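You operate a simulated robot arm through the tools that you are given. There is no shell and no other tool. Be economical: measure what you need, move in short steps, check, and stop when the job is done.

You run a simulated two-armed robot. Do the job below in one go: nothing can be reset, and whatever is moved stays where it is left.

JOB
Send both dough blocks from the funnel shelf down the funnel to the mixer.
Fine: check that the green hose is on the mixer pipe; funnel valve open (leave it open) and blower running for it; leave the air valve; then press STOP and turn the blower main switch off. Where these are worked on the way, their far stop is far enough and under half their travel is too little: blower main switch.

It is judged by the outcome, as a careful person would: the job done as asked, and still so three seconds after it is handed in. It fails if anything else is knocked over, pushed out of place, dropped, spilled or broken.

ROBOT AND FRAMES
Two 7-joint arms with two-finger parallel grippers on one trunk, on a base that drives. Base frame: it is fixed to the floor where the robot stands at the start and does not move with it; the origin is under the middle of the robot, x ahead of it, y to its left, z up. Lengths are in m, angles in degrees, forces in N, time in s.
The left shoulder is at the start at [0.06, 0.143, 0.947], the right one opposite. With the tool pointing down near the work surface each hand reaches from about 0.24 to 0.72 m from the robot's upright axis, wherever it stands, measured 20 degrees to its own side. Places, roughly: air valve lever [3.2, -0.7, 1]; blower [3.5, -0.6, 0.7]; blower main switch [3.1, -0.6, 1.3]; blue clamp lever [2.6, 0.3, 0.8]; funnel [0.8, 0.2, 0.5]; funnel valve lever [0.5, 0, 0.5]; green clamp lever [2.7, 0.2, 0.8]; green hose end [3, 0, 1]; orange clamp lever [2.8, 0, 0.8]; pipe stub [2.8, 0.2, 0.8]; vent valve lever [3.3, -0.9, 1]; yellow clamp lever [3, -0.1, 0.8]. Payload 1.57 kg a hand.
Tool frame (each hand has its own): the origin (TCP) lies between the finger pads and is the grasp point; the fingertips stand 0.03 m ahead of it; z points along the fingers, y is the line along which they close. Largest opening 0.11 m; finger width 0.024, thickness 0.012; the body of the gripper, 0.048 by 0.112 m, starts 0.078 m behind the TCP.
Orientation is that of the tool frame in the base frame, as a unit quaternion [w, x, y, z]. With the fingers straight down and closing along the base's y, the tool's x points along the base's -x, its y along +y and its z along -z.

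CONTROLS
- The arms move only by the tool jog_arm. It takes "left_moves", "right_moves" or both (then of equal length, played together; a hand with none holds still); each is a list of rows, each a list of 2 entries, a list of its own where there are three numbers: the shift along the base's x, y, z in m, then the turn, a rotation vector about the base's x, y, z in degrees. In form: [[[dx, dy, dz], [wx, wy, wz]], ...]. A call has 1 to 12 rows; each row shifts and turns the commanded pose from where the row before left it. "left_hand" and "right_hand" are, for a hand that has rows, the finger opening in m, from 0 to 0.11, set as the call begins (left out, the last holds). Rows are played at 5 a second. More than 0.05 m and 8.6 degrees between two rows, or a gripper value outside its range, and nothing of the call is played. Where a pose cannot be reached the arm comes as near as it can. A force on the tool above 50 N (or 10 N above the force at the start of the call, whichever is more), or a blocked arm, ends the call early, and 0.2 s more pass. The fingers move at their own pace (about 0.045 m/s each) and stop on an object; they squeeze with about 43 N. The grip force told is the motor's: it shows also when the fingers shut on nothing. Time passes only in rows, and 0.2 s behind the last, so rows that do not move let the fingers close. The reply holds the time, the measured pose of the TCP, the force on the tool along the base axes, the opening and the grip force, in the units named above and with some noise, with the torque about the TCP (base axes, N m) and any sound that the robot's microphone picked up, and new pictures: "pictures" is both (left out), scene, wrist or none (wrist: the cameras of the hands that moved).
- Cameras (640 x 400 px; columns grow to the right, rows downward): "scene" is now at [0.0441, 0.0055, 1.5496]; the picture's right is [0.07, -1.00, 0.00], its down [-0.81, -0.06, -0.59] and it looks along [0.59, 0.04, -0.81] (base axes); focal length 256 px, centre (320, 200). "left" rides on the left gripper at [0.07, -0.016, -0.141] in its tool frame; the picture's right is [0.23, 0.97, 0.00], its down [-0.85, 0.20, -0.48] and it looks along [-0.47, 0.11, 0.88] (tool axes); focal length 222 px, centre (320, 200). "right" rides on the right gripper at [0.07, 0.016, -0.141] in its tool frame; the picture's right is [-0.23, 0.97, 0.00], its down [-0.85, -0.20, -0.48] and it looks along [-0.47, -0.11, 0.88] (tool axes); focal length 222 px, centre (320, 200). There is no depth. A picture from a camera that has moved, and an enlarged one, comes with that camera's place and axes in the base frame and with its lens.
- slide_trunk(by): slides the trunk up (or, below 0, down) by that many m; the arms and the scene camera ride with it, the base frame stays. It gives what a move gives, with no picture.
- roll_base(legs): drives the robot by 1 to 6 legs, each [ahead, left, turn to the left] in m, m and degrees, along the robot's own axes; the way and the turn of a leg run together, so that a leg with both is an arc; at most 1.5 m and 180 degrees a leg. The arms and the cameras ride along, it lands a little off, and it stops where it bumps. It gives what a move gives, and a new picture of the scene camera.
- head_to(pan, tilt): turns the head with the scene camera to pan (to the left, within 86 degrees either way) and tilt (down, from -29 to 69), counted from straight ahead of the robot. It gives what a move gives, and a new picture of the scene camera.
- close_up(camera, box): a new picture of the part [left, top, right, bottom] of that camera's present view, enlarged. It takes no simulated time.
- sign_off(): hands the job in; it is judged then, once.

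Work in short steps. Places have to be worked out from the pictures, the camera data and where the tool is seen: move nearer, look again, correct. Check each grasp and each placing, and mend what went wrong. You have 120 turns and 260 pictures in all, those below and enlarged ones among them. Open the grippers and draw the arms clear of the work before you hand the job in, unless the task says otherwise; then end with one line.

The tools are called after "Request:" by a JSON object that holds its "name" and its "arguments". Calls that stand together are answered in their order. jog_arm: Moves the arms, as the interface text tells. Its arguments: {"type":"object","properties":{"left_moves":{"type":"array","items":{"type":"array"}},"left_hand":{"type":"number"},"right_moves":{"type":"array","items":{"type":"array"}},"right_hand":{"type":"number"},"pictures":{"type":"string","enum":["both","scene","wrist","none"]}},"required":[]} The other tools are called the same way: slide_trunk (by) slides the trunk up or down; roll_base (legs) drives the base; head_to (pan, tilt) turns the head that bears the scene camera; close_up (camera, box) takes an enlarged picture of a part of a camera's view; sign_off () hands the job in.

At the start:

```text
t: 0.0
left_tcp_pos: [0.4607, 0.2343, 1.129]
left_tcp_rot: [0.0, 0.0, 1.0, 0.0]
left_ft_force: [-0.3, 0.0, -0.1]
left_torque: [0.04, 0.02, -0.03]
left_grip_width: 0.11
left_grip_force: 0.0
right_tcp_pos: [0.4345, -0.153, 1.0868]
right_tcp_rot: [-0.001, 0.001, 1.0, 0.0]
right_ft_force: [1.3, -0.2, -0.4]
right_torque: [0.01, -0.01, 0.03]
right_grip_width: 0.1098
right_grip_force: 0.1
trunk travel left (down, up): [-0.546, 0.044]
robot x, y, heading: [-0.0016, -0.0012, 0.0]
head pan, tilt: [3.9, 53.9]
```

scene: 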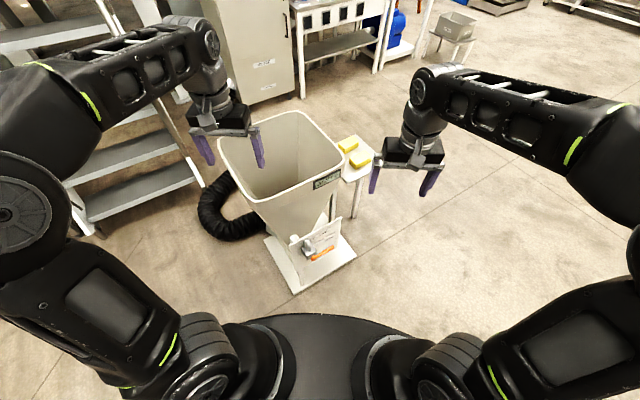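
right: 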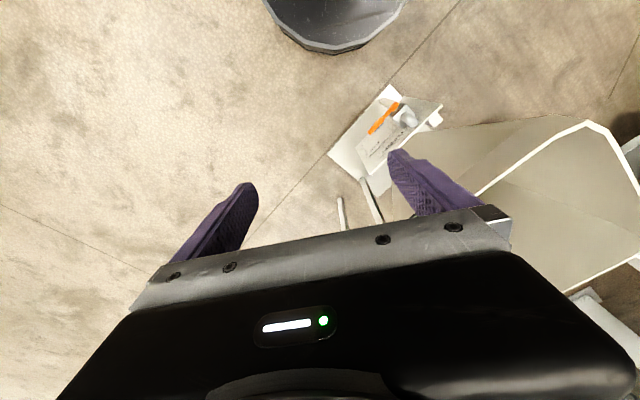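
left: 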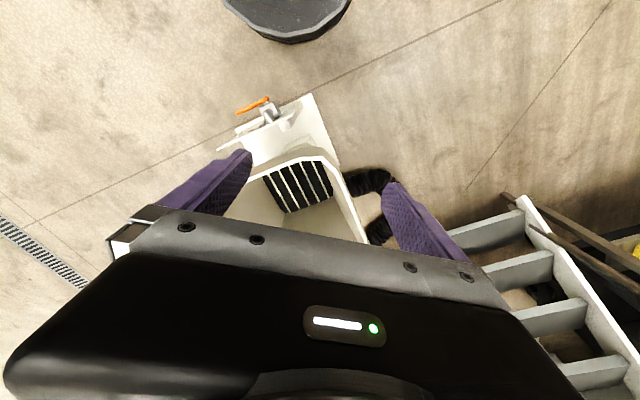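

I start by looking at the funnel's sign and shelf up close, then around.

Request:
{"name": "close_up", "arguments": {"camera": "scene", "box": [200, 100, 400, 300]}}

Request:
{"name": "head_to", "arguments": {"pan": 0, "tilt": 15}}

```text
2.00 times, centred on (300, 200) of scene
camera zoom: at [0.0441, 0.0055, 1.5496], right [0.07, -1.0, 0.0], down [-0.81, -0.06, -0.59], along [0.59, 0.04, -0.81], focal length 511 px, centre (360, 200)
```

zoom: 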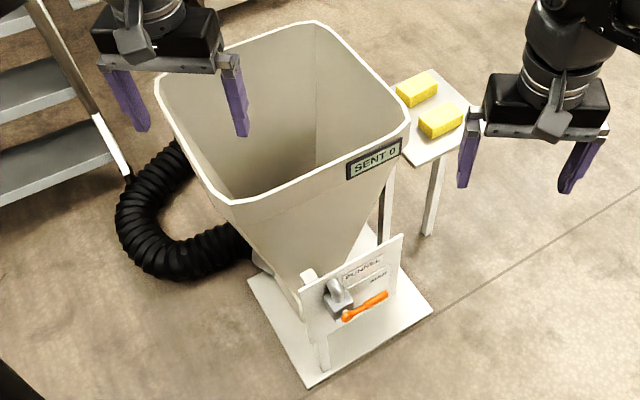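

```text
t: 1.1
left_tcp_pos: [0.4615, 0.2349, 1.1296]
left_tcp_rot: [0.0, 0.0, 1.0, 0.0]
left_ft_force: [0.0, 0.6, 0.7]
left_torque: [-0.01, 0.0, 0.02]
left_grip_width: 0.11
left_grip_force: 0.1
right_tcp_pos: [0.4362, -0.153, 1.0861]
right_tcp_rot: [0.0, 0.0, 1.0, 0.0]
right_ft_force: [-0.5, -0.3, -0.3]
right_torque: [0.03, 0.0, 0.0]
right_grip_width: 0.1098
right_grip_force: 0.1
trunk travel left (down, up): [-0.546, 0.044]
robot x, y, heading: [0.0006, 0.0, 0.1]
head pan, tilt: [0.0, 15.0]
camera scene: at [0.0644, 0.0005, 1.6084], right [0.0, -1.0, 0.0], down [-0.26, 0.0, -0.97], along [0.97, 0.0, -0.26], focal length 256 px, centre (320, 200)
```

scene: 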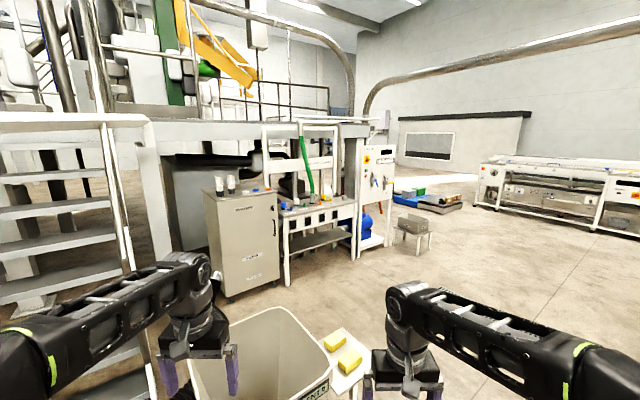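

Request:
{"name": "close_up", "arguments": {"camera": "scene", "box": [240, 110, 440, 260]}}

Request:
{"name": "close_up", "arguments": {"camera": "scene", "box": [340, 140, 420, 220]}}

```text
2.67 times, centred on (340, 185) of scene
camera zoom: at [0.0644, 0.0005, 1.6084], right [0.0, -1.0, 0.0], down [-0.26, 0.0, -0.97], along [0.97, 0.0, -0.26], focal length 682 px, centre (267, 240)
```

zoom: 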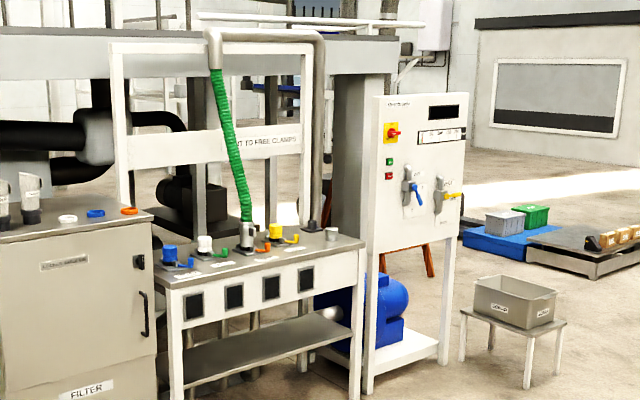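

```text
5.00 times, centred on (380, 180) of scene
camera zoom: at [0.0644, 0.0005, 1.6084], right [0.0, -1.0, 0.0], down [-0.26, 0.0, -0.97], along [0.97, 0.0, -0.26], focal length 1278 px, centre (20, 300)
```

zoom: 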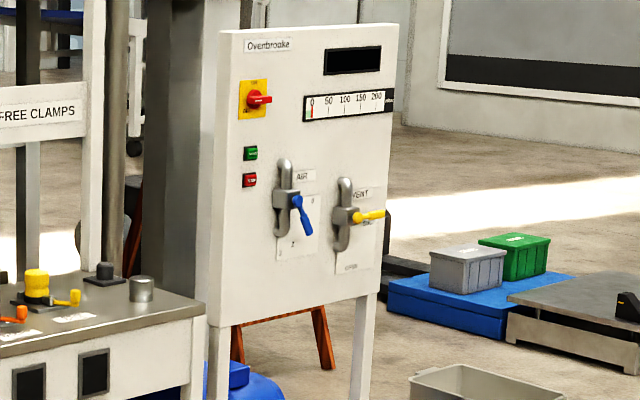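

The hose sits on one of four stubs; I need to read the labels. I drive around the funnel's right side towards the bench and panel.

Request:
{"name": "roll_base", "arguments": {"legs": [[0, -0.9, 0], [1.5, 0, 0], [0.4, 0.2, 0], [0, 0.5, 0]]}}

Request:
{"name": "head_to", "arguments": {"pan": 10, "tilt": 30}}

```text
t: 17.7
left_tcp_pos: [2.3579, 0.0454, 1.1289]
left_tcp_rot: [0.0, -0.009, 1.0, 0.0]
left_ft_force: [-0.3, 1.2, 0.1]
left_torque: [-0.02, 0.01, 0.0]
left_grip_width: 0.1099
left_grip_force: 0.0
right_tcp_pos: [2.3405, -0.3435, 1.0862]
right_tcp_rot: [0.0, -0.009, 1.0, -0.001]
right_ft_force: [-0.4, -0.9, 1.0]
right_torque: [-0.03, -0.02, -0.02]
right_grip_width: 0.1101
right_grip_force: 0.2
trunk travel left (down, up): [-0.546, 0.044]
robot x, y, heading: [1.9023, -0.1983, 1.3]
head pan, tilt: [0.0, 15.0]
camera scene: at [1.9667, -0.195, 1.6085], right [0.02, -1.0, 0.0], down [-0.26, -0.01, -0.97], along [0.97, 0.02, -0.26], focal length 256 px, centre (320, 200)
```

scene: 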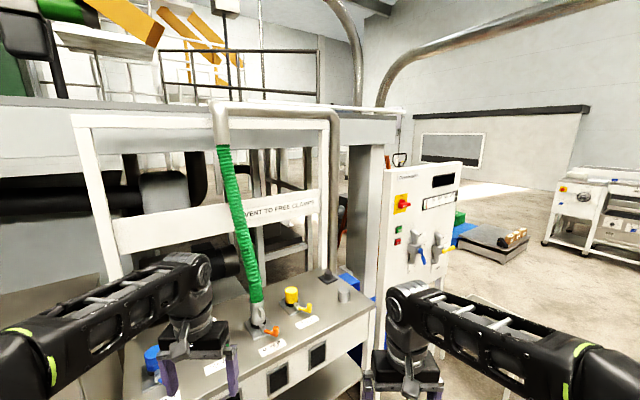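

```text
t: 18.4
left_tcp_pos: [2.3593, 0.0451, 1.1292]
left_tcp_rot: [-0.001, -0.009, 1.0, -0.001]
left_ft_force: [-0.3, 0.1, 0.7]
left_torque: [0.02, -0.02, 0.03]
left_grip_width: 0.1099
left_grip_force: 0.0
right_tcp_pos: [2.3396, -0.343, 1.0845]
right_tcp_rot: [0.0, -0.009, 1.0, 0.0]
right_ft_force: [0.2, -0.7, -0.5]
right_torque: [0.03, -0.03, 0.0]
right_grip_width: 0.11
right_grip_force: 0.0
trunk travel left (down, up): [-0.546, 0.044]
robot x, y, heading: [1.9016, -0.1994, 0.9]
head pan, tilt: [10.0, 30.0]
camera scene: at [1.9621, -0.1803, 1.5843], right [0.19, -0.98, 0.0], down [-0.49, -0.1, -0.87], along [0.85, 0.17, -0.5], focal length 256 px, centre (320, 200)
```

scene: 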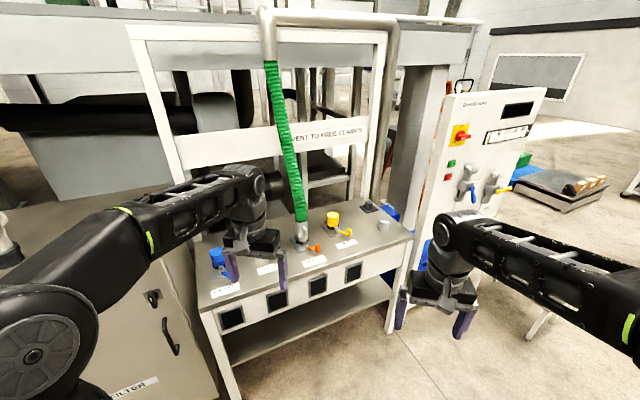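

Request:
{"name": "close_up", "arguments": {"camera": "scene", "box": [190, 190, 390, 315]}}

Request:
{"name": "close_up", "arguments": {"camera": "scene", "box": [420, 80, 560, 220]}}

```text
3.20 times, centred on (290, 252) of scene
camera zoom: at [1.9621, -0.1803, 1.5843], right [0.19, -0.98, 0.0], down [-0.49, -0.1, -0.87], along [0.85, 0.17, -0.5], focal length 818 px, centre (416, 32)
```

zoom: 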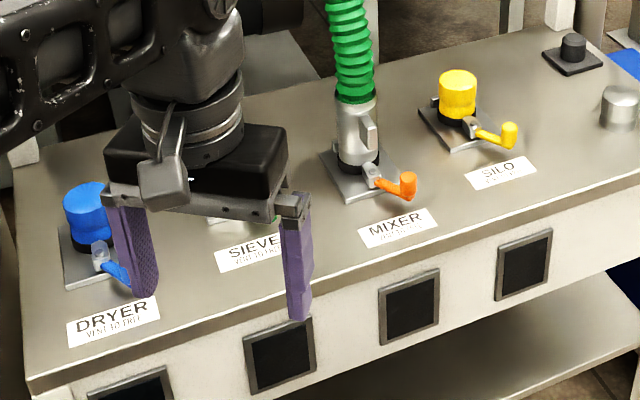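

```text
2.86 times, centred on (490, 150) of scene
camera zoom: at [1.9621, -0.1803, 1.5843], right [0.19, -0.98, 0.0], down [-0.49, -0.1, -0.87], along [0.85, 0.17, -0.5], focal length 730 px, centre (-166, 343)
```

zoom: 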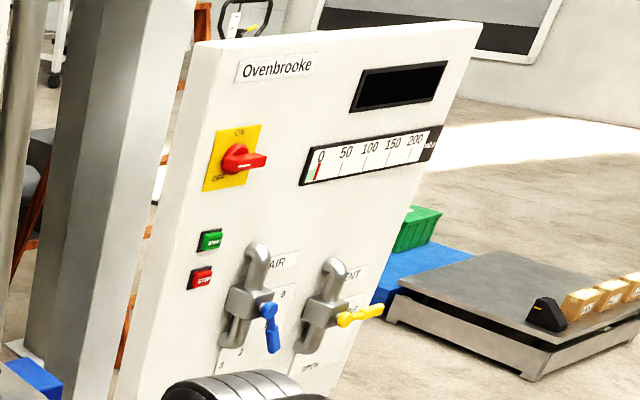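

The hose is on the MIXER stub. The main switch is off; I drive in front of the panel and turn to face it.

Request:
{"name": "roll_base", "arguments": {"legs": [[0, -0.7, 0], [0.35, 0, 0], [0, 0, 26]]}}

Request:
{"name": "head_to", "arguments": {"pan": 0, "tilt": 25}}

```text
t: 25.5
left_tcp_pos: [2.5797, -0.4995, 1.1304]
left_tcp_rot: [0.0, -0.222, 0.975, 0.0]
left_ft_force: [0.3, -0.5, -0.5]
left_torque: [-0.03, 0.0, 0.0]
left_grip_width: 0.1099
left_grip_force: 0.2
right_tcp_pos: [2.7233, -0.8601, 1.0863]
right_tcp_rot: [0.0, -0.221, 0.975, 0.0]
right_ft_force: [0.0, 0.4, 0.1]
right_torque: [-0.01, 0.02, 0.02]
right_grip_width: 0.1098
right_grip_force: 0.0
trunk travel left (down, up): [-0.546, 0.044]
robot x, y, heading: [2.2656, -0.9104, 25.5]
head pan, tilt: [10.0, 30.0]
camera scene: at [2.3126, -0.8689, 1.5843], right [0.58, -0.81, 0.0], down [-0.41, -0.29, -0.87], along [0.7, 0.5, -0.5], focal length 256 px, centre (320, 200)
```

scene: 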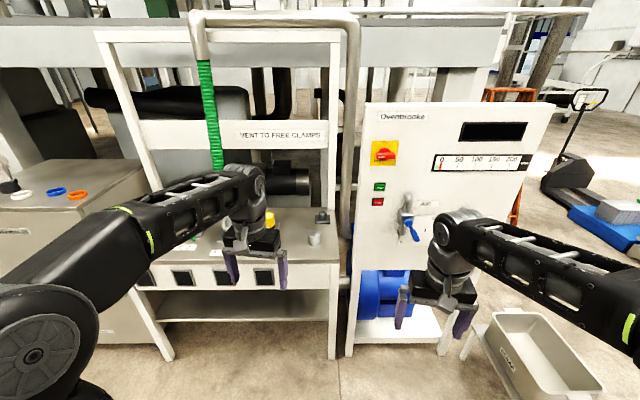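

```text
t: 26.3
left_tcp_pos: [2.5801, -0.4984, 1.129]
left_tcp_rot: [0.0, -0.222, 0.975, 0.0]
left_ft_force: [-0.6, 0.1, -0.2]
left_torque: [0.02, -0.01, 0.01]
left_grip_width: 0.1101
left_grip_force: 0.1
right_tcp_pos: [2.7235, -0.8587, 1.0859]
right_tcp_rot: [0.0, -0.221, 0.975, 0.0]
right_ft_force: [0.7, -0.2, -0.3]
right_torque: [0.04, 0.02, 0.02]
right_grip_width: 0.1101
right_grip_force: 0.1
trunk travel left (down, up): [-0.546, 0.044]
robot x, y, heading: [2.2643, -0.9074, 25.9]
head pan, tilt: [0.0, 25.0]
camera scene: at [2.3223, -0.882, 1.5922], right [0.43, -0.9, 0.0], down [-0.38, -0.18, -0.91], along [0.82, 0.39, -0.42], focal length 256 px, centre (320, 200)
```

scene: 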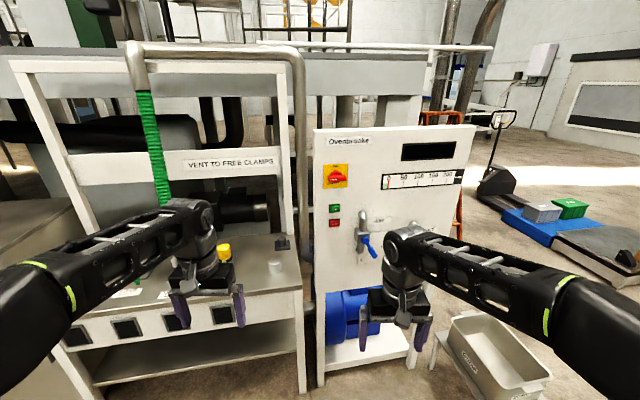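

Panel is about face-on at heading 35°. Close-ups of the switch area.

Request:
{"name": "close_up", "arguments": {"camera": "scene", "box": [310, 150, 390, 240]}}

Request:
{"name": "close_up", "arguments": {"camera": "scene", "box": [120, 200, 290, 310]}}

```text
4.44 times, centred on (350, 195) of scene
camera zoom: at [2.3223, -0.882, 1.5922], right [0.43, -0.9, 0.0], down [-0.38, -0.18, -0.91], along [0.82, 0.39, -0.42], focal length 1136 px, centre (187, 222)
```

zoom: 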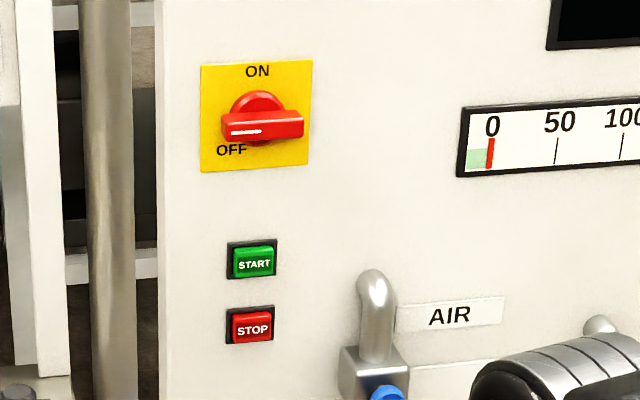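

```text
3.64 times, centred on (205, 255) of scene
camera zoom: at [2.3223, -0.882, 1.5922], right [0.43, -0.9, 0.0], down [-0.38, -0.18, -0.91], along [0.82, 0.39, -0.42], focal length 930 px, centre (738, 0)
```

zoom: 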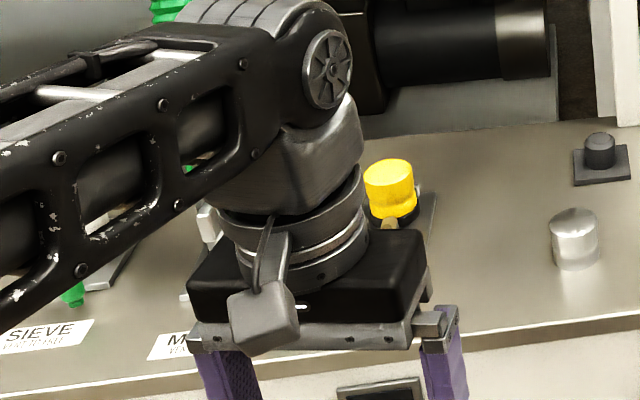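

Knob estimated at (3.11, -0.566, 1.282), panel facing heading ~35.5°. I square up to the panel, still keeping some distance.

Request:
{"name": "roll_base", "arguments": {"legs": [[0, 0, 9.5], [0.1, -0.112, 0]]}}

```text
t: 28.3
left_tcp_pos: [2.6545, -0.4855, 1.1287]
left_tcp_rot: [0.0, -0.302, 0.953, 0.002]
left_ft_force: [0.5, -1.0, -1.1]
left_torque: [0.0, 0.0, -0.01]
left_grip_width: 0.1101
left_grip_force: 0.0
right_tcp_pos: [2.8572, -0.8171, 1.085]
right_tcp_rot: [0.0, -0.302, 0.953, 0.002]
right_ft_force: [0.0, -0.5, -0.6]
right_torque: [-0.01, 0.02, 0.01]
right_grip_width: 0.1099
right_grip_force: 0.0
trunk travel left (down, up): [-0.546, 0.044]
robot x, y, heading: [2.4121, -0.9461, 35.2]
head pan, tilt: [0.0, 25.0]
camera scene: at [2.4656, -0.907, 1.5922], right [0.58, -0.82, 0.0], down [-0.35, -0.24, -0.91], along [0.74, 0.52, -0.42], focal length 256 px, centre (320, 200)
```

scene: 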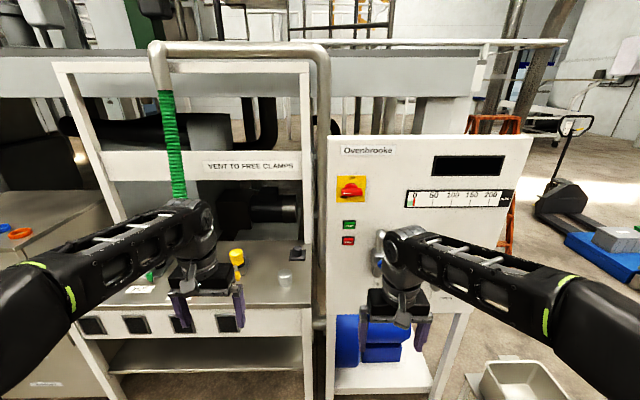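

Square now (heading 35.2°). I pitch the right hand up to point at the panel, raising it to the knob's height.

Request:
{"name": "jog_arm", "arguments": {"right_moves": [[[0, 0, 0.018], [4.73, -6.7, 0]], [[0, 0, 0.018], [4.73, -6.7, 0]], [[0, 0, 0.018], [4.73, -6.7, 0]], [[0, 0, 0.018], [4.73, -6.7, 0]], [[0, 0, 0.018], [4.73, -6.7, 0]], [[0, 0, 0.018], [4.73, -6.7, 0]], [[0, 0, 0.018], [4.73, -6.7, 0]], [[0, 0, 0.018], [4.73, -6.7, 0]], [[0, 0, 0.018], [4.73, -6.7, 0]], [[0, 0, 0.018], [4.73, -6.7, 0]], [[0, 0, 0.018], [4.73, -6.7, 0]]], "right_hand": 0.06}}

```text
t: 30.8
left_tcp_pos: [2.6533, -0.4871, 1.1297]
left_tcp_rot: [0.0, -0.302, 0.953, 0.001]
left_ft_force: [1.0, -0.8, 1.0]
left_torque: [0.04, -0.02, -0.03]
left_grip_width: 0.1097
left_grip_force: 0.0
right_tcp_pos: [2.7955, -0.7421, 1.2887]
right_tcp_rot: [0.588, -0.277, 0.671, 0.357]
right_ft_force: [0.1, 0.9, 0.2]
right_torque: [0.01, 0.01, 0.01]
right_grip_width: 0.0601
right_grip_force: 0.1
right hand out of reach, approached as far as the arm can: row 10, 11
trunk travel left (down, up): [-0.546, 0.044]
robot x, y, heading: [2.4106, -0.9438, 35.1]
head pan, tilt: [0.0, 25.0]
stopped in row 11 (right hand): the arm was blocked; the commanded pose is now the measured one
camera scene: at [2.464, -0.9078, 1.5923], right [0.58, -0.82, 0.0], down [-0.35, -0.24, -0.91], along [0.74, 0.52, -0.42], focal length 256 px, centre (320, 200)
camera right: at [2.6886, -0.8425, 1.2293], right [-0.74, 0.56, 0.38], down [0.01, -0.55, 0.84], along [0.68, 0.62, 0.4], focal length 222 px, centre (320, 200)
```

scene: 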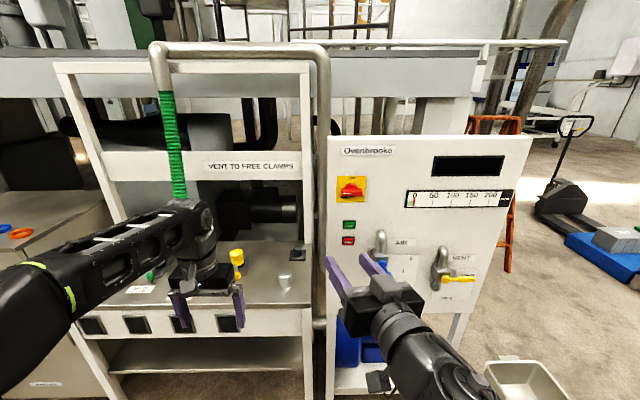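
right: 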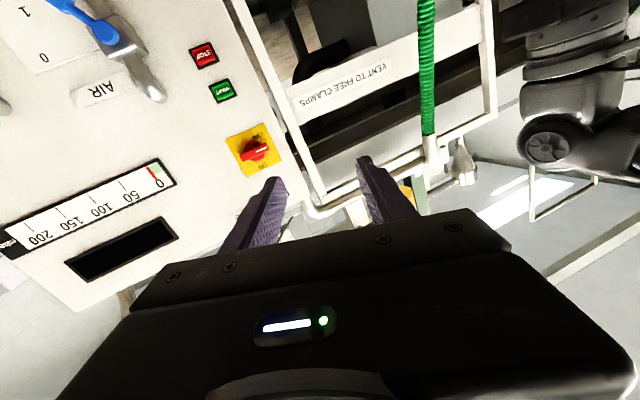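

The hand was too close in for that orientation. I move it forward to the knob's front while rolling to make the fingers close vertically on the horizontal handle.

Request:
{"name": "jog_arm", "arguments": {"right_moves": [[[0.03, 0.015, 0], [-5.75, -5.92, -0.91]], [[0.03, 0.015, 0], [-5.75, -5.92, -0.91]], [[0.03, 0.015, 0], [-5.75, -5.92, -0.91]], [[0.03, 0.015, 0], [-5.75, -5.92, -0.91]], [[0.03, 0.015, 0], [-5.75, -5.92, -0.91]], [[0.03, 0.015, 0], [-5.75, -5.92, -0.91]], [[0.0335, 0.017, -0.007], [-5.75, -5.92, -0.91]], [[0, 0, 0], [-5.75, -5.92, -0.91]], [[0, 0, 0], [-5.75, -5.92, -0.91]], [[0, 0, 0], [-5.75, -5.92, -0.91]], [[0, 0, 0], [-5.75, -5.92, -0.91]], [[0, 0, 0], [-5.75, -5.92, -0.91]]]}}

```text
t: 33.4
left_tcp_pos: [2.6522, -0.4849, 1.1305]
left_tcp_rot: [-0.001, -0.303, 0.953, 0.0]
left_ft_force: [-0.8, 0.2, -0.7]
left_torque: [0.0, -0.03, 0.02]
left_grip_width: 0.1101
left_grip_force: 0.1
right_tcp_pos: [3.0083, -0.6355, 1.2802]
right_tcp_rot: [0.628, -0.628, 0.323, -0.325]
right_ft_force: [-0.4, 0.0, -0.4]
right_torque: [0.01, 0.0, 0.06]
right_grip_width: 0.06
right_grip_force: 0.0
trunk travel left (down, up): [-0.546, 0.044]
robot x, y, heading: [2.4113, -0.9415, 35.0]
head pan, tilt: [0.0, 25.0]
camera scene: at [2.4634, -0.9061, 1.5923], right [0.58, -0.82, 0.0], down [-0.34, -0.24, -0.91], along [0.74, 0.52, -0.42], focal length 256 px, centre (320, 200)
camera right: at [2.9341, -0.7731, 1.2646], right [-0.13, 0.18, -0.97], down [-0.89, 0.42, 0.2], along [0.45, 0.89, 0.11], focal length 222 px, centre (320, 200)
```

scene: 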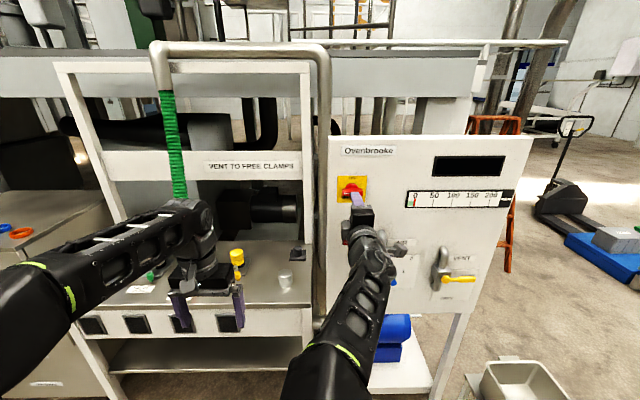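
right: 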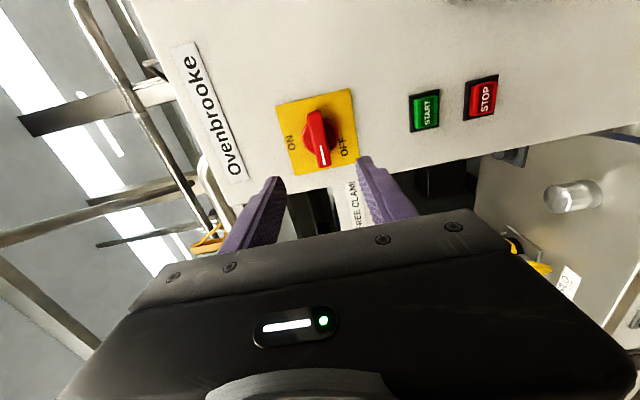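

The view is good: knob is ~0.138 m ahead of the TCP and ~0.007 m right, level. I advance 0.09 m and check.

Request:
{"name": "jog_arm", "arguments": {"right_moves": [[[0.0285, 0.0115, 0.0005], [0, 0, 0]], [[0.0285, 0.0115, 0.0005], [0, 0, 0]], [[0.0207, 0.0102, 0], [0, 0, 0]]]}}

Request:
{"name": "close_up", "arguments": {"camera": "right", "box": [220, 80, 420, 220]}}

```text
t: 34.2
left_tcp_pos: [2.6531, -0.486, 1.1299]
left_tcp_rot: [-0.001, -0.303, 0.953, -0.001]
left_ft_force: [0.4, 0.4, -0.9]
left_torque: [0.0, -0.03, -0.01]
left_grip_width: 0.1098
left_grip_force: 0.0
right_tcp_pos: [3.0851, -0.6009, 1.2816]
right_tcp_rot: [0.628, -0.628, 0.323, -0.325]
right_ft_force: [0.9, 0.5, -0.2]
right_torque: [0.0, -0.04, 0.02]
right_grip_width: 0.0601
right_grip_force: 0.0
trunk travel left (down, up): [-0.546, 0.044]
robot x, y, heading: [2.4158, -0.9458, 35.4]
head pan, tilt: [0.0, 25.0]
camera scene: at [2.4645, -0.906, 1.5922], right [0.58, -0.82, 0.0], down [-0.35, -0.24, -0.91], along [0.74, 0.52, -0.42], focal length 256 px, centre (320, 200)
camera right: at [3.0121, -0.7386, 1.2653], right [-0.13, 0.18, -0.97], down [-0.89, 0.42, 0.2], along [0.45, 0.89, 0.11], focal length 222 px, centre (320, 200)
```

scene: 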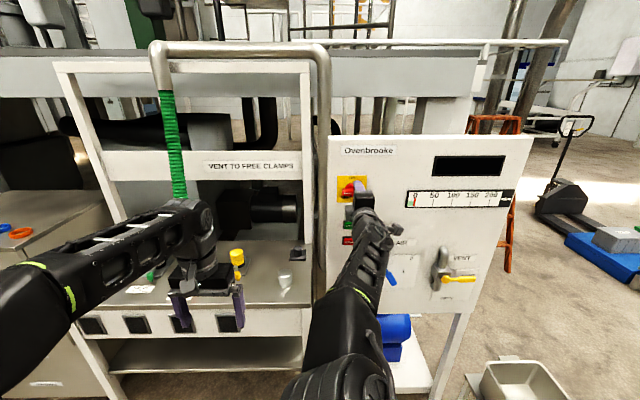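
right: 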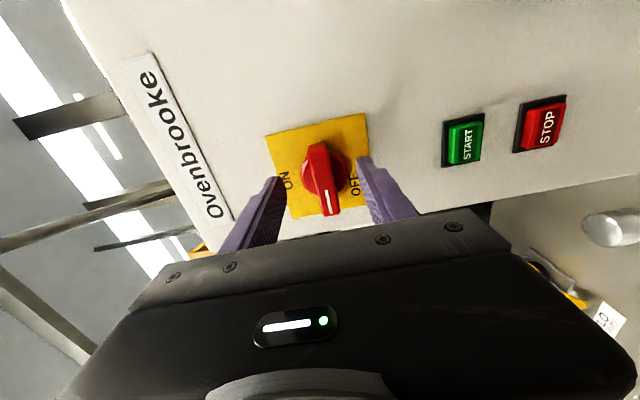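

```text
2.86 times, centred on (320, 150) of right
camera zoom: at [3.0121, -0.7386, 1.2653], right [-0.13, 0.18, -0.97], down [-0.89, 0.42, 0.2], along [0.45, 0.89, 0.11], focal length 635 px, centre (320, 343)
```

zoom: 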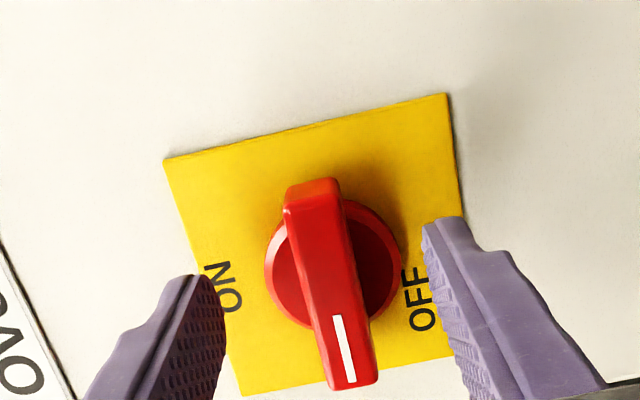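

The handle front is right at the fingertips, well aligned. I advance 0.02 m and close.

Request:
{"name": "jog_arm", "arguments": {"right_moves": [[[0.0082, 0.0058, 0], [0, 0, 0]], [[0.0082, 0.0058, 0], [0, 0, 0]]], "pictures": "wrist"}}

Request:
{"name": "jog_arm", "arguments": {"right_moves": [[[0, 0, 0], [0, 0, 0]], [[0, 0, 0], [0, 0, 0]], [[0, 0, 0], [0, 0, 0]], [[0, 0, 0], [0, 0, 0]]], "right_hand": 0.0, "pictures": "wrist"}}

```text
t: 34.8
left_tcp_pos: [2.6521, -0.4855, 1.1292]
left_tcp_rot: [0.0, -0.304, 0.953, 0.0]
left_ft_force: [-0.6, -0.5, 0.1]
left_torque: [0.0, -0.01, -0.02]
left_grip_width: 0.1097
left_grip_force: 0.1
right_tcp_pos: [3.1016, -0.5894, 1.2828]
right_tcp_rot: [-0.628, 0.628, -0.324, 0.325]
right_ft_force: [0.9, 1.0, 0.2]
right_torque: [-0.02, 0.02, 0.01]
right_grip_width: 0.0598
right_grip_force: 0.0
trunk travel left (down, up): [-0.546, 0.044]
robot x, y, heading: [2.4117, -0.9402, 35.0]
head pan, tilt: [0.0, 25.0]
camera right: at [3.0278, -0.7277, 1.2654], right [-0.13, 0.18, -0.97], down [-0.89, 0.42, 0.2], along [0.45, 0.89, 0.11], focal length 222 px, centre (320, 200)
```

right: 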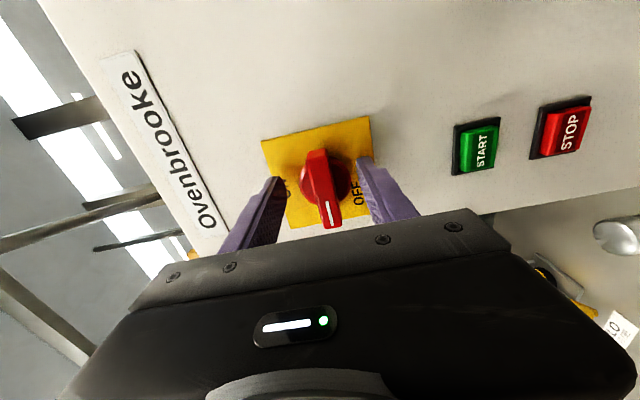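

```text
t: 35.8
left_tcp_pos: [2.653, -0.4861, 1.1295]
left_tcp_rot: [0.0, -0.302, 0.953, 0.0]
left_ft_force: [-0.2, 0.4, -0.6]
left_torque: [-0.01, -0.01, 0.0]
left_grip_width: 0.1099
left_grip_force: 0.1
right_tcp_pos: [3.103, -0.5897, 1.2809]
right_tcp_rot: [-0.628, 0.628, -0.325, 0.325]
right_ft_force: [-6.0, -2.3, -13.2]
right_torque: [0.14, 0.11, -0.02]
right_grip_width: 0.0168
right_grip_force: 26.4
trunk travel left (down, up): [-0.546, 0.044]
robot x, y, heading: [2.4149, -0.9435, 35.4]
head pan, tilt: [0.0, 25.0]
camera right: at [3.0279, -0.7276, 1.2638], right [-0.13, 0.18, -0.97], down [-0.88, 0.42, 0.2], along [0.45, 0.89, 0.11], focal length 222 px, centre (320, 200)
```

right: 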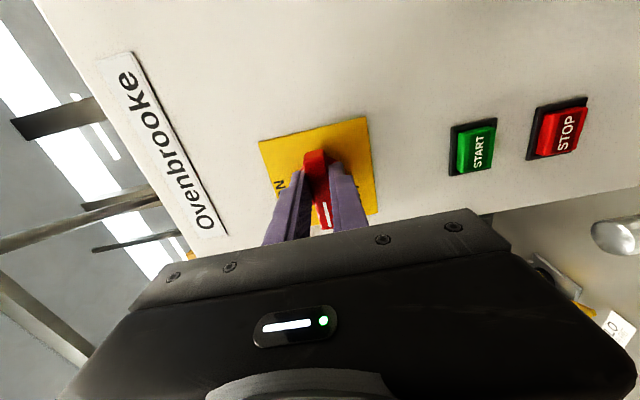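

Gripped (width 17 mm). I turn clockwise about the panel axis, first part, with a small downward correction.

Request:
{"name": "jog_arm", "arguments": {"right_moves": [[[0, 0, -0.002], [6.7, 4.73, 0]], [[0, 0, 0], [6.7, 4.73, 0]], [[0, 0, 0], [6.7, 4.73, 0]], [[0, 0, 0], [6.7, 4.73, 0]]], "pictures": "wrist"}}

```text
t: 36.8
left_tcp_pos: [2.6532, -0.4841, 1.1292]
left_tcp_rot: [0.0, -0.303, 0.953, 0.0]
left_ft_force: [0.7, 0.6, 0.4]
left_torque: [0.0, 0.03, 0.01]
left_grip_width: 0.1099
left_grip_force: 0.1
right_tcp_pos: [3.1017, -0.5869, 1.2755]
right_tcp_rot: [0.692, -0.513, 0.491, -0.133]
right_ft_force: [-20.9, -3.5, -34.7]
right_torque: [-0.89, 0.63, 0.3]
right_grip_width: 0.0167
right_grip_force: 32.9
trunk travel left (down, up): [-0.546, 0.044]
robot x, y, heading: [2.4118, -0.9442, 35.5]
head pan, tilt: [0.0, 25.0]
camera right: at [3.0158, -0.7093, 1.2243], right [-0.42, 0.58, -0.7], down [-0.74, 0.22, 0.63], along [0.53, 0.78, 0.34], focal length 222 px, centre (320, 200)
```

right: 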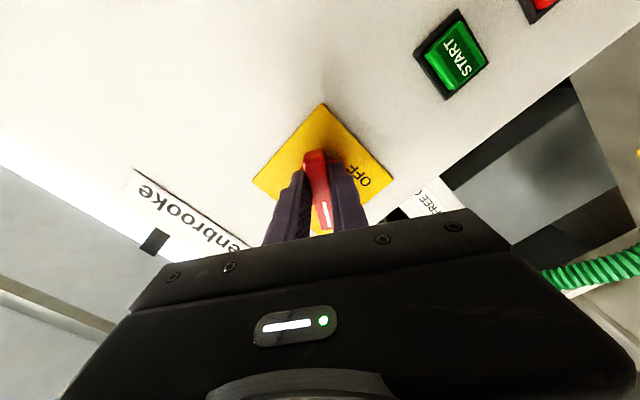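

It turns; the force says I hold it ~1 cm right of its axis. I continue with the arc correction (down and left).

Request:
{"name": "jog_arm", "arguments": {"right_moves": [[[-0.001, 0.0009, -0.003], [4.5, 3.2, 0]], [[-0.001, 0.0009, -0.002], [6.7, 4.73, 0]], [[-0.001, 0.0009, -0.001], [6.7, 4.73, 0]], [[-0.001, 0.0009, -0.001], [6.7, 4.73, 0]]], "pictures": "none"}}

```text
t: 37.8
left_tcp_pos: [2.6545, -0.4847, 1.1288]
left_tcp_rot: [-0.001, -0.303, 0.953, 0.0]
left_ft_force: [-0.1, -0.5, 0.2]
left_torque: [-0.01, 0.01, -0.01]
left_grip_width: 0.1099
left_grip_force: 0.1
right_tcp_pos: [3.1012, -0.585, 1.273]
right_tcp_rot: [0.705, -0.366, 0.605, 0.051]
right_ft_force: [-1.6, 5.3, -17.0]
right_torque: [-0.87, 1.09, 0.34]
right_grip_width: 0.0172
right_grip_force: 32.0
trunk travel left (down, up): [-0.546, 0.044]
robot x, y, heading: [2.4123, -0.9451, 35.5]
head pan, tilt: [0.0, 25.0]
```

Request:
{"name": "jog_arm", "arguments": {"right_moves": [[[-0.001, 0.0012, -0.001], [6.7, 4.73, 0]], [[-0.001, 0.0012, 0], [6.7, 4.73, 0]], [[-0.0005, 0.0008, 0], [6.7, 4.73, 0]], [[0, 0, 0], [3, 2.1, 0]]], "pictures": "both"}}

```text
t: 38.8
left_tcp_pos: [2.6537, -0.4839, 1.1279]
left_tcp_rot: [-0.001, -0.303, 0.953, 0.0]
left_ft_force: [-0.8, 0.0, -0.5]
left_torque: [0.01, -0.03, 0.03]
left_grip_width: 0.1103
left_grip_force: 0.1
right_tcp_pos: [3.0978, -0.5804, 1.2717]
right_tcp_rot: [0.672, -0.207, 0.675, 0.221]
right_ft_force: [2.9, 7.2, -11.9]
right_torque: [-1.14, 0.07, 0.72]
right_grip_width: 0.0172
right_grip_force: 32.2
trunk travel left (down, up): [-0.546, 0.044]
robot x, y, heading: [2.4128, -0.9443, 35.3]
head pan, tilt: [0.0, 25.0]
camera scene: at [2.4657, -0.9041, 1.5921], right [0.58, -0.82, 0.0], down [-0.35, -0.25, -0.91], along [0.74, 0.52, -0.42], focal length 256 px, centre (320, 200)
camera right: at [2.9725, -0.6475, 1.2014], right [-0.56, 0.79, 0.25], down [-0.27, -0.45, 0.85], along [0.78, 0.41, 0.47], focal length 222 px, centre (320, 200)
```

scene: 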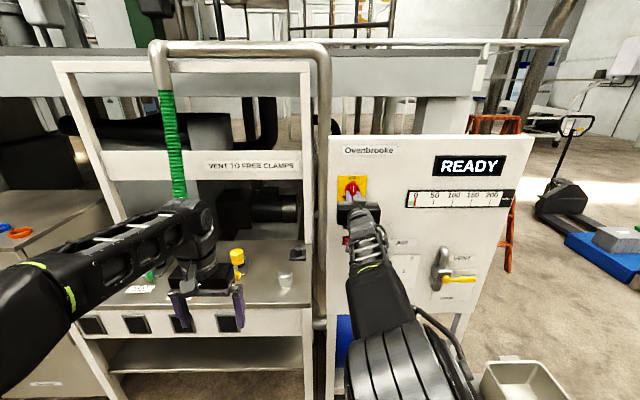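
right: 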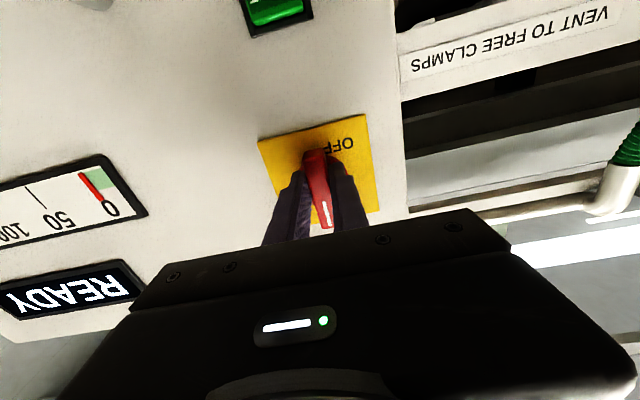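

Panel shows READY: main switch is on. I open, back off, and look before going to START.

Request:
{"name": "jog_arm", "arguments": {"right_moves": [[[0, 0, 0], [0, 0, 0]], [[0, 0, 0], [0, 0, 0]], [[-0.0245, -0.0173, 0], [0, 0, 0]], [[-0.0245, -0.0173, 0], [0, 0, 0]], [[-0.0245, -0.0173, 0], [0, 0, 0]]], "right_hand": 0.06, "pictures": "wrist"}}

Request:
{"name": "jog_arm", "arguments": {"right_moves": [[[0, 0, -0.042], [0, 0, 0]], [[0, 0, -0.042], [0, 0, 0]], [[0, 0, -0.042], [0, 0, 0]]], "right_hand": 0.0}}

```text
t: 40.0
left_tcp_pos: [2.6522, -0.4861, 1.1292]
left_tcp_rot: [0.001, -0.302, 0.953, 0.0]
left_ft_force: [0.1, -0.1, -0.2]
left_torque: [0.01, -0.01, 0.0]
left_grip_width: 0.11
left_grip_force: 0.1
right_tcp_pos: [3.0242, -0.6357, 1.2721]
right_tcp_rot: [0.673, -0.207, 0.675, 0.221]
right_ft_force: [-0.4, 0.0, 0.5]
right_torque: [0.0, 0.0, 0.0]
right_grip_width: 0.0598
right_grip_force: 0.0
trunk travel left (down, up): [-0.546, 0.044]
robot x, y, heading: [2.4128, -0.9426, 35.5]
head pan, tilt: [0.0, 25.0]
camera right: at [2.8981, -0.702, 1.2026], right [-0.56, 0.79, 0.25], down [-0.27, -0.45, 0.85], along [0.78, 0.41, 0.47], focal length 222 px, centre (320, 200)
```

right: 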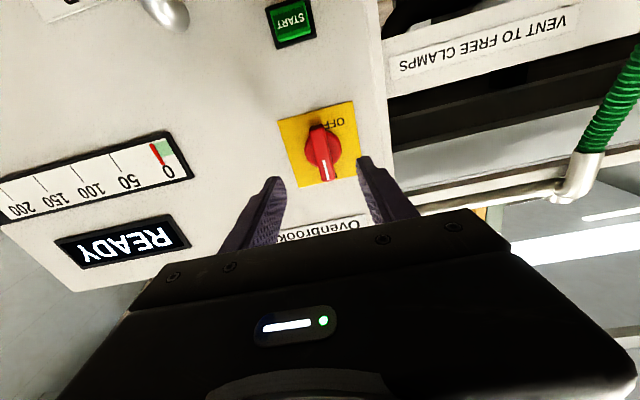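

```text
t: 40.8
left_tcp_pos: [2.6529, -0.4835, 1.1292]
left_tcp_rot: [0.0, -0.303, 0.953, 0.0]
left_ft_force: [-0.4, -0.3, 0.4]
left_torque: [0.02, -0.01, -0.04]
left_grip_width: 0.11
left_grip_force: 0.1
right_tcp_pos: [3.0259, -0.6368, 1.1478]
right_tcp_rot: [0.673, -0.207, 0.675, 0.22]
right_ft_force: [-0.1, 0.3, -0.4]
right_torque: [-0.01, 0.02, -0.02]
right_grip_width: 0.0
right_grip_force: 5.4
trunk travel left (down, up): [-0.546, 0.044]
robot x, y, heading: [2.4112, -0.9414, 35.5]
head pan, tilt: [0.0, 25.0]
camera scene: at [2.4641, -0.9058, 1.5923], right [0.58, -0.82, 0.0], down [-0.35, -0.24, -0.91], along [0.74, 0.52, -0.42], focal length 256 px, centre (320, 200)
camera right: at [2.9006, -0.703, 1.0778], right [-0.56, 0.79, 0.25], down [-0.27, -0.45, 0.85], along [0.78, 0.41, 0.47], focal length 222 px, centre (320, 200)
```

scene: 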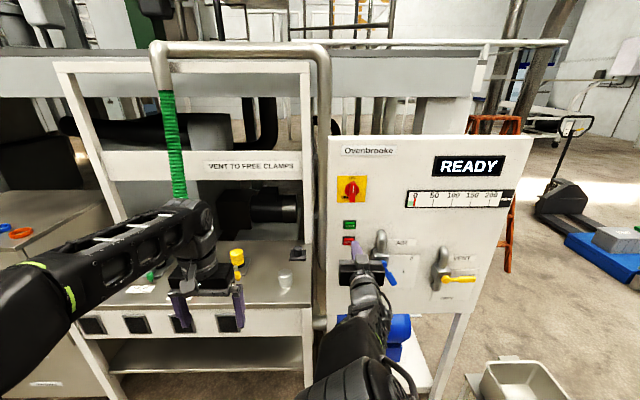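
right: 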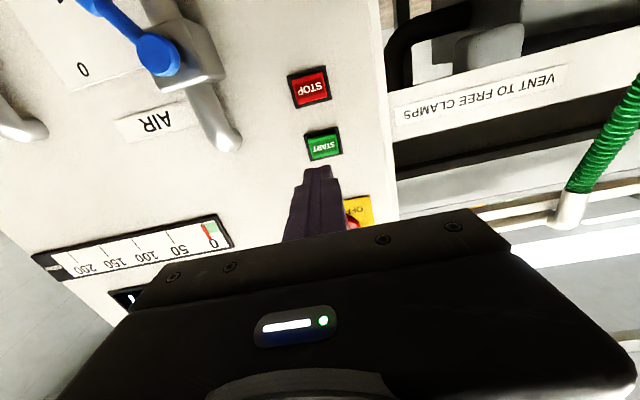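

START is ~0.131 m ahead of the TCP, 4 mm up, 3 mm left. I go forward to just short, then press in small steps.

Request:
{"name": "jog_arm", "arguments": {"right_moves": [[[0.0225, 0.017, 0.004], [0, 0, 0]], [[0.0245, 0.0173, 0], [0, 0, 0]], [[0.0225, 0.0159, 0], [0, 0, 0]]], "pictures": "wrist"}}

Request:
{"name": "jog_arm", "arguments": {"right_moves": [[[0.0033, 0.0023, 0], [0, 0, 0]], [[0.0033, 0.0023, 0], [0, 0, 0]], [[0.0033, 0.0023, 0], [0, 0, 0]], [[0.0025, 0.0017, 0], [0, 0, 0]], [[0.0025, 0.0017, 0], [0, 0, 0]]]}}

```text
t: 41.6
left_tcp_pos: [2.6537, -0.4846, 1.1283]
left_tcp_rot: [0.0, -0.302, 0.953, 0.001]
left_ft_force: [-0.6, 0.3, -0.5]
left_torque: [-0.04, 0.01, -0.01]
left_grip_width: 0.11
left_grip_force: 0.1
right_tcp_pos: [3.0943, -0.5851, 1.1495]
right_tcp_rot: [0.673, -0.207, 0.676, 0.219]
right_ft_force: [0.0, -0.4, -1.0]
right_torque: [-0.03, 0.0, 0.02]
right_grip_width: 0.0
right_grip_force: 21.3
trunk travel left (down, up): [-0.546, 0.044]
robot x, y, heading: [2.4147, -0.9444, 35.0]
head pan, tilt: [0.0, 25.0]
camera right: at [2.9694, -0.6505, 1.0801], right [-0.56, 0.79, 0.25], down [-0.27, -0.45, 0.85], along [0.79, 0.41, 0.47], focal length 222 px, centre (320, 200)
```

right: 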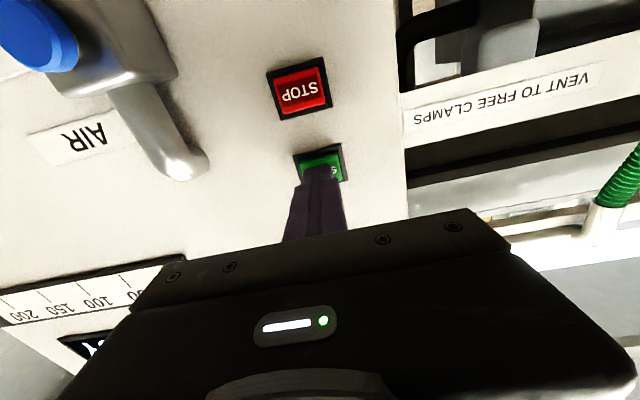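

```text
t: 42.8
left_tcp_pos: [2.6528, -0.4861, 1.1304]
left_tcp_rot: [0.001, -0.303, 0.953, 0.0]
left_ft_force: [0.3, -0.3, 0.1]
left_torque: [-0.03, 0.02, -0.03]
left_grip_width: 0.11
left_grip_force: 0.0
right_tcp_pos: [3.1064, -0.5763, 1.1519]
right_tcp_rot: [0.673, -0.207, 0.676, 0.22]
right_ft_force: [-10.9, -7.6, -3.4]
right_torque: [-0.07, 0.07, 0.01]
right_grip_width: 0.0
right_grip_force: 21.1
trunk travel left (down, up): [-0.546, 0.044]
robot x, y, heading: [2.4111, -0.9451, 35.0]
head pan, tilt: [0.0, 25.0]
heard: click
camera scene: at [2.4622, -0.9075, 1.5923], right [0.58, -0.82, 0.0], down [-0.34, -0.24, -0.91], along [0.74, 0.52, -0.42], focal length 256 px, centre (320, 200)
camera right: at [2.9813, -0.6422, 1.0808], right [-0.56, 0.79, 0.25], down [-0.27, -0.45, 0.85], along [0.79, 0.41, 0.47], focal length 222 px, centre (320, 200)
```

scene: 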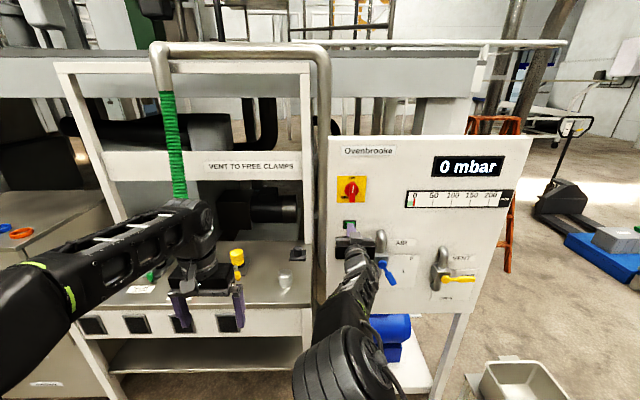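
right: 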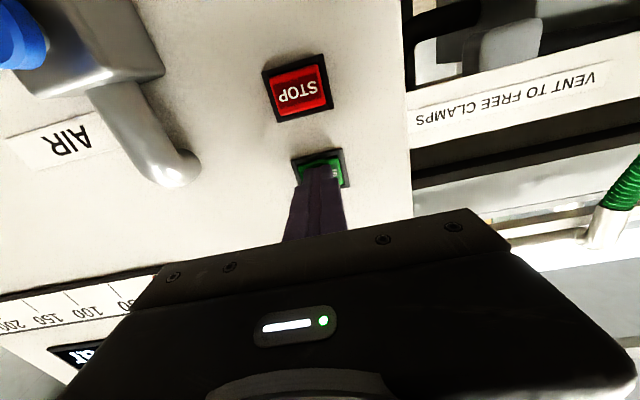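

A click, and the display reads 0 mbar. I back the hand off and see whether pressure builds.

Request:
{"name": "jog_arm", "arguments": {"right_moves": [[[-0.0245, -0.0173, 0], [0, 0, 0]], [[-0.0245, -0.0173, 0], [0, 0, 0]], [[-0.0245, -0.0173, 0], [0, 0, 0]], [[-0.0245, -0.0173, 0], [0, 0, 0]], [[0, 0, 0], [0, 0, 0]], [[0, 0, 0], [0, 0, 0]]], "pictures": "scene"}}

Request:
{"name": "close_up", "arguments": {"camera": "scene", "box": [330, 130, 530, 310]}}

```text
t: 44.2
left_tcp_pos: [2.6526, -0.4861, 1.1281]
left_tcp_rot: [0.0, -0.303, 0.953, -0.001]
left_ft_force: [-0.5, -0.2, -0.8]
left_torque: [0.01, -0.01, 0.03]
left_grip_width: 0.11
left_grip_force: 0.0
right_tcp_pos: [3.0098, -0.6421, 1.1514]
right_tcp_rot: [0.673, -0.207, 0.675, 0.22]
right_ft_force: [-0.1, 0.4, -0.4]
right_torque: [0.0, 0.01, 0.0]
right_grip_width: 0.0001
right_grip_force: 21.0
trunk travel left (down, up): [-0.546, 0.044]
robot x, y, heading: [2.4071, -0.9415, 35.2]
head pan, tilt: [0.0, 25.0]
camera scene: at [2.4635, -0.9065, 1.5923], right [0.58, -0.82, 0.0], down [-0.35, -0.24, -0.91], along [0.74, 0.52, -0.42], focal length 256 px, centre (320, 200)
```

scene: 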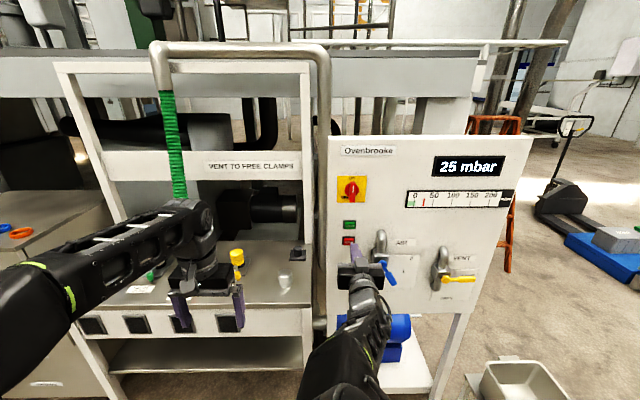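

```text
2.22 times, centred on (430, 220) of scene
camera zoom: at [2.4635, -0.9065, 1.5923], right [0.58, -0.82, 0.0], down [-0.35, -0.24, -0.91], along [0.74, 0.52, -0.42], focal length 568 px, centre (76, 156)
```

zoom: 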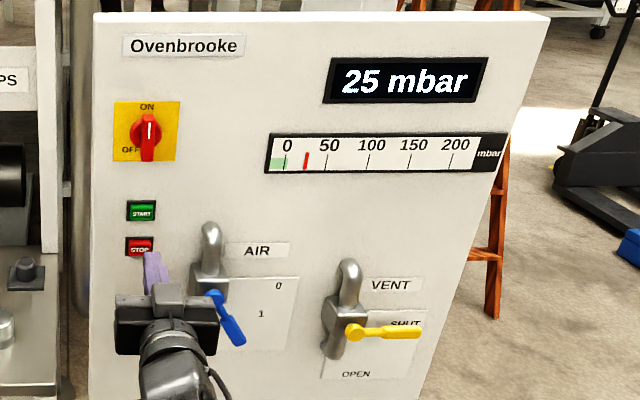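

Blower is running, pressure rising, vent is shut. I back away and return the right hand to tool-down.

Request:
{"name": "roll_base", "arguments": {"legs": [[-0.4, 0, 0]]}}

Request:
{"name": "jog_arm", "arguments": {"right_moves": [[[-0.008, -0.0057, -0.004], [-4.73, 6.7, 0]], [[-0.008, -0.0057, -0.004], [-4.73, 6.7, 0]], [[-0.008, -0.0057, -0.004], [-4.73, 6.7, 0]], [[-0.008, -0.0057, -0.004], [-4.73, 6.7, 0]], [[-0.008, -0.0057, -0.004], [-4.73, 6.7, 0]], [[-0.008, -0.0057, -0.004], [-4.73, 6.7, 0]], [[-0.008, -0.0057, -0.004], [-4.73, 6.7, 0]], [[-0.008, -0.0057, -0.004], [-4.73, 6.7, 0]], [[-0.008, -0.0057, -0.004], [-4.73, 6.7, 0]], [[-0.008, -0.0057, -0.004], [-4.73, 6.7, 0]], [[-0.008, -0.0057, -0.004], [-4.73, 6.7, 0]]], "right_hand": 0.06, "pictures": "scene"}}

```text
t: 46.6
left_tcp_pos: [2.331, -0.7156, 1.1297]
left_tcp_rot: [0.001, -0.299, 0.954, 0.001]
left_ft_force: [-0.2, 0.2, 0.0]
left_torque: [0.02, -0.01, -0.02]
left_grip_width: 0.1101
left_grip_force: 0.0
right_tcp_pos: [2.689, -0.8749, 1.1512]
right_tcp_rot: [0.674, -0.204, 0.676, 0.219]
right_ft_force: [0.1, -0.2, 0.0]
right_torque: [-0.04, 0.01, 0.05]
right_grip_width: 0.0001
right_grip_force: 21.3
trunk travel left (down, up): [-0.546, 0.044]
robot x, y, heading: [2.0856, -1.1752, 34.8]
head pan, tilt: [0.0, 25.0]
camera scene: at [2.1385, -1.1347, 1.5923], right [0.57, -0.82, 0.0], down [-0.35, -0.24, -0.91], along [0.74, 0.52, -0.42], focal length 256 px, centre (320, 200)
```

scene: 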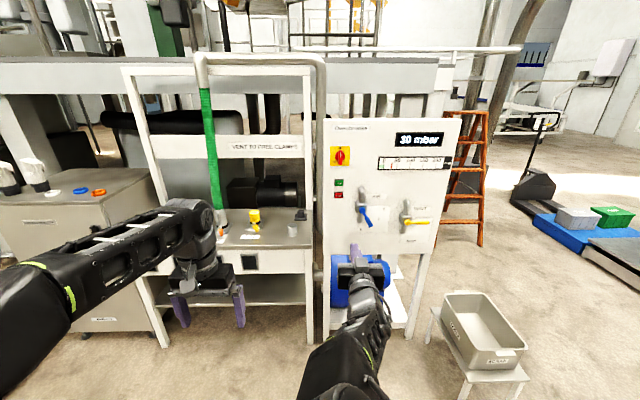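

```text
t: 49.0
left_tcp_pos: [2.3339, -0.717, 1.1298]
left_tcp_rot: [0.0, -0.298, 0.955, 0.001]
left_ft_force: [0.0, -0.4, -0.2]
left_torque: [0.03, 0.04, -0.01]
left_grip_width: 0.1099
left_grip_force: 0.1
right_tcp_pos: [2.5993, -0.9436, 1.1008]
right_tcp_rot: [0.004, -0.292, 0.956, -0.003]
right_ft_force: [1.3, 0.5, 0.3]
right_torque: [0.07, 0.07, -0.02]
right_grip_width: 0.0601
right_grip_force: 0.1
right hand out of reach, approached as far as the arm can: row 11
trunk travel left (down, up): [-0.546, 0.044]
robot x, y, heading: [2.0884, -1.1668, 34.4]
head pan, tilt: [0.0, 25.0]
camera scene: at [2.1417, -1.1366, 1.5922], right [0.57, -0.82, 0.0], down [-0.35, -0.24, -0.91], along [0.74, 0.52, -0.42], focal length 256 px, centre (320, 200)
```

scene: 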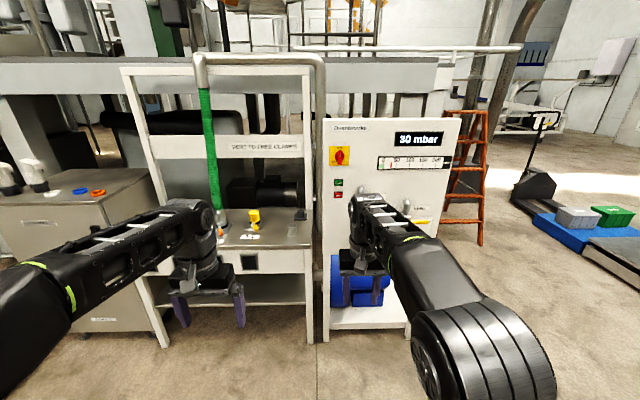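

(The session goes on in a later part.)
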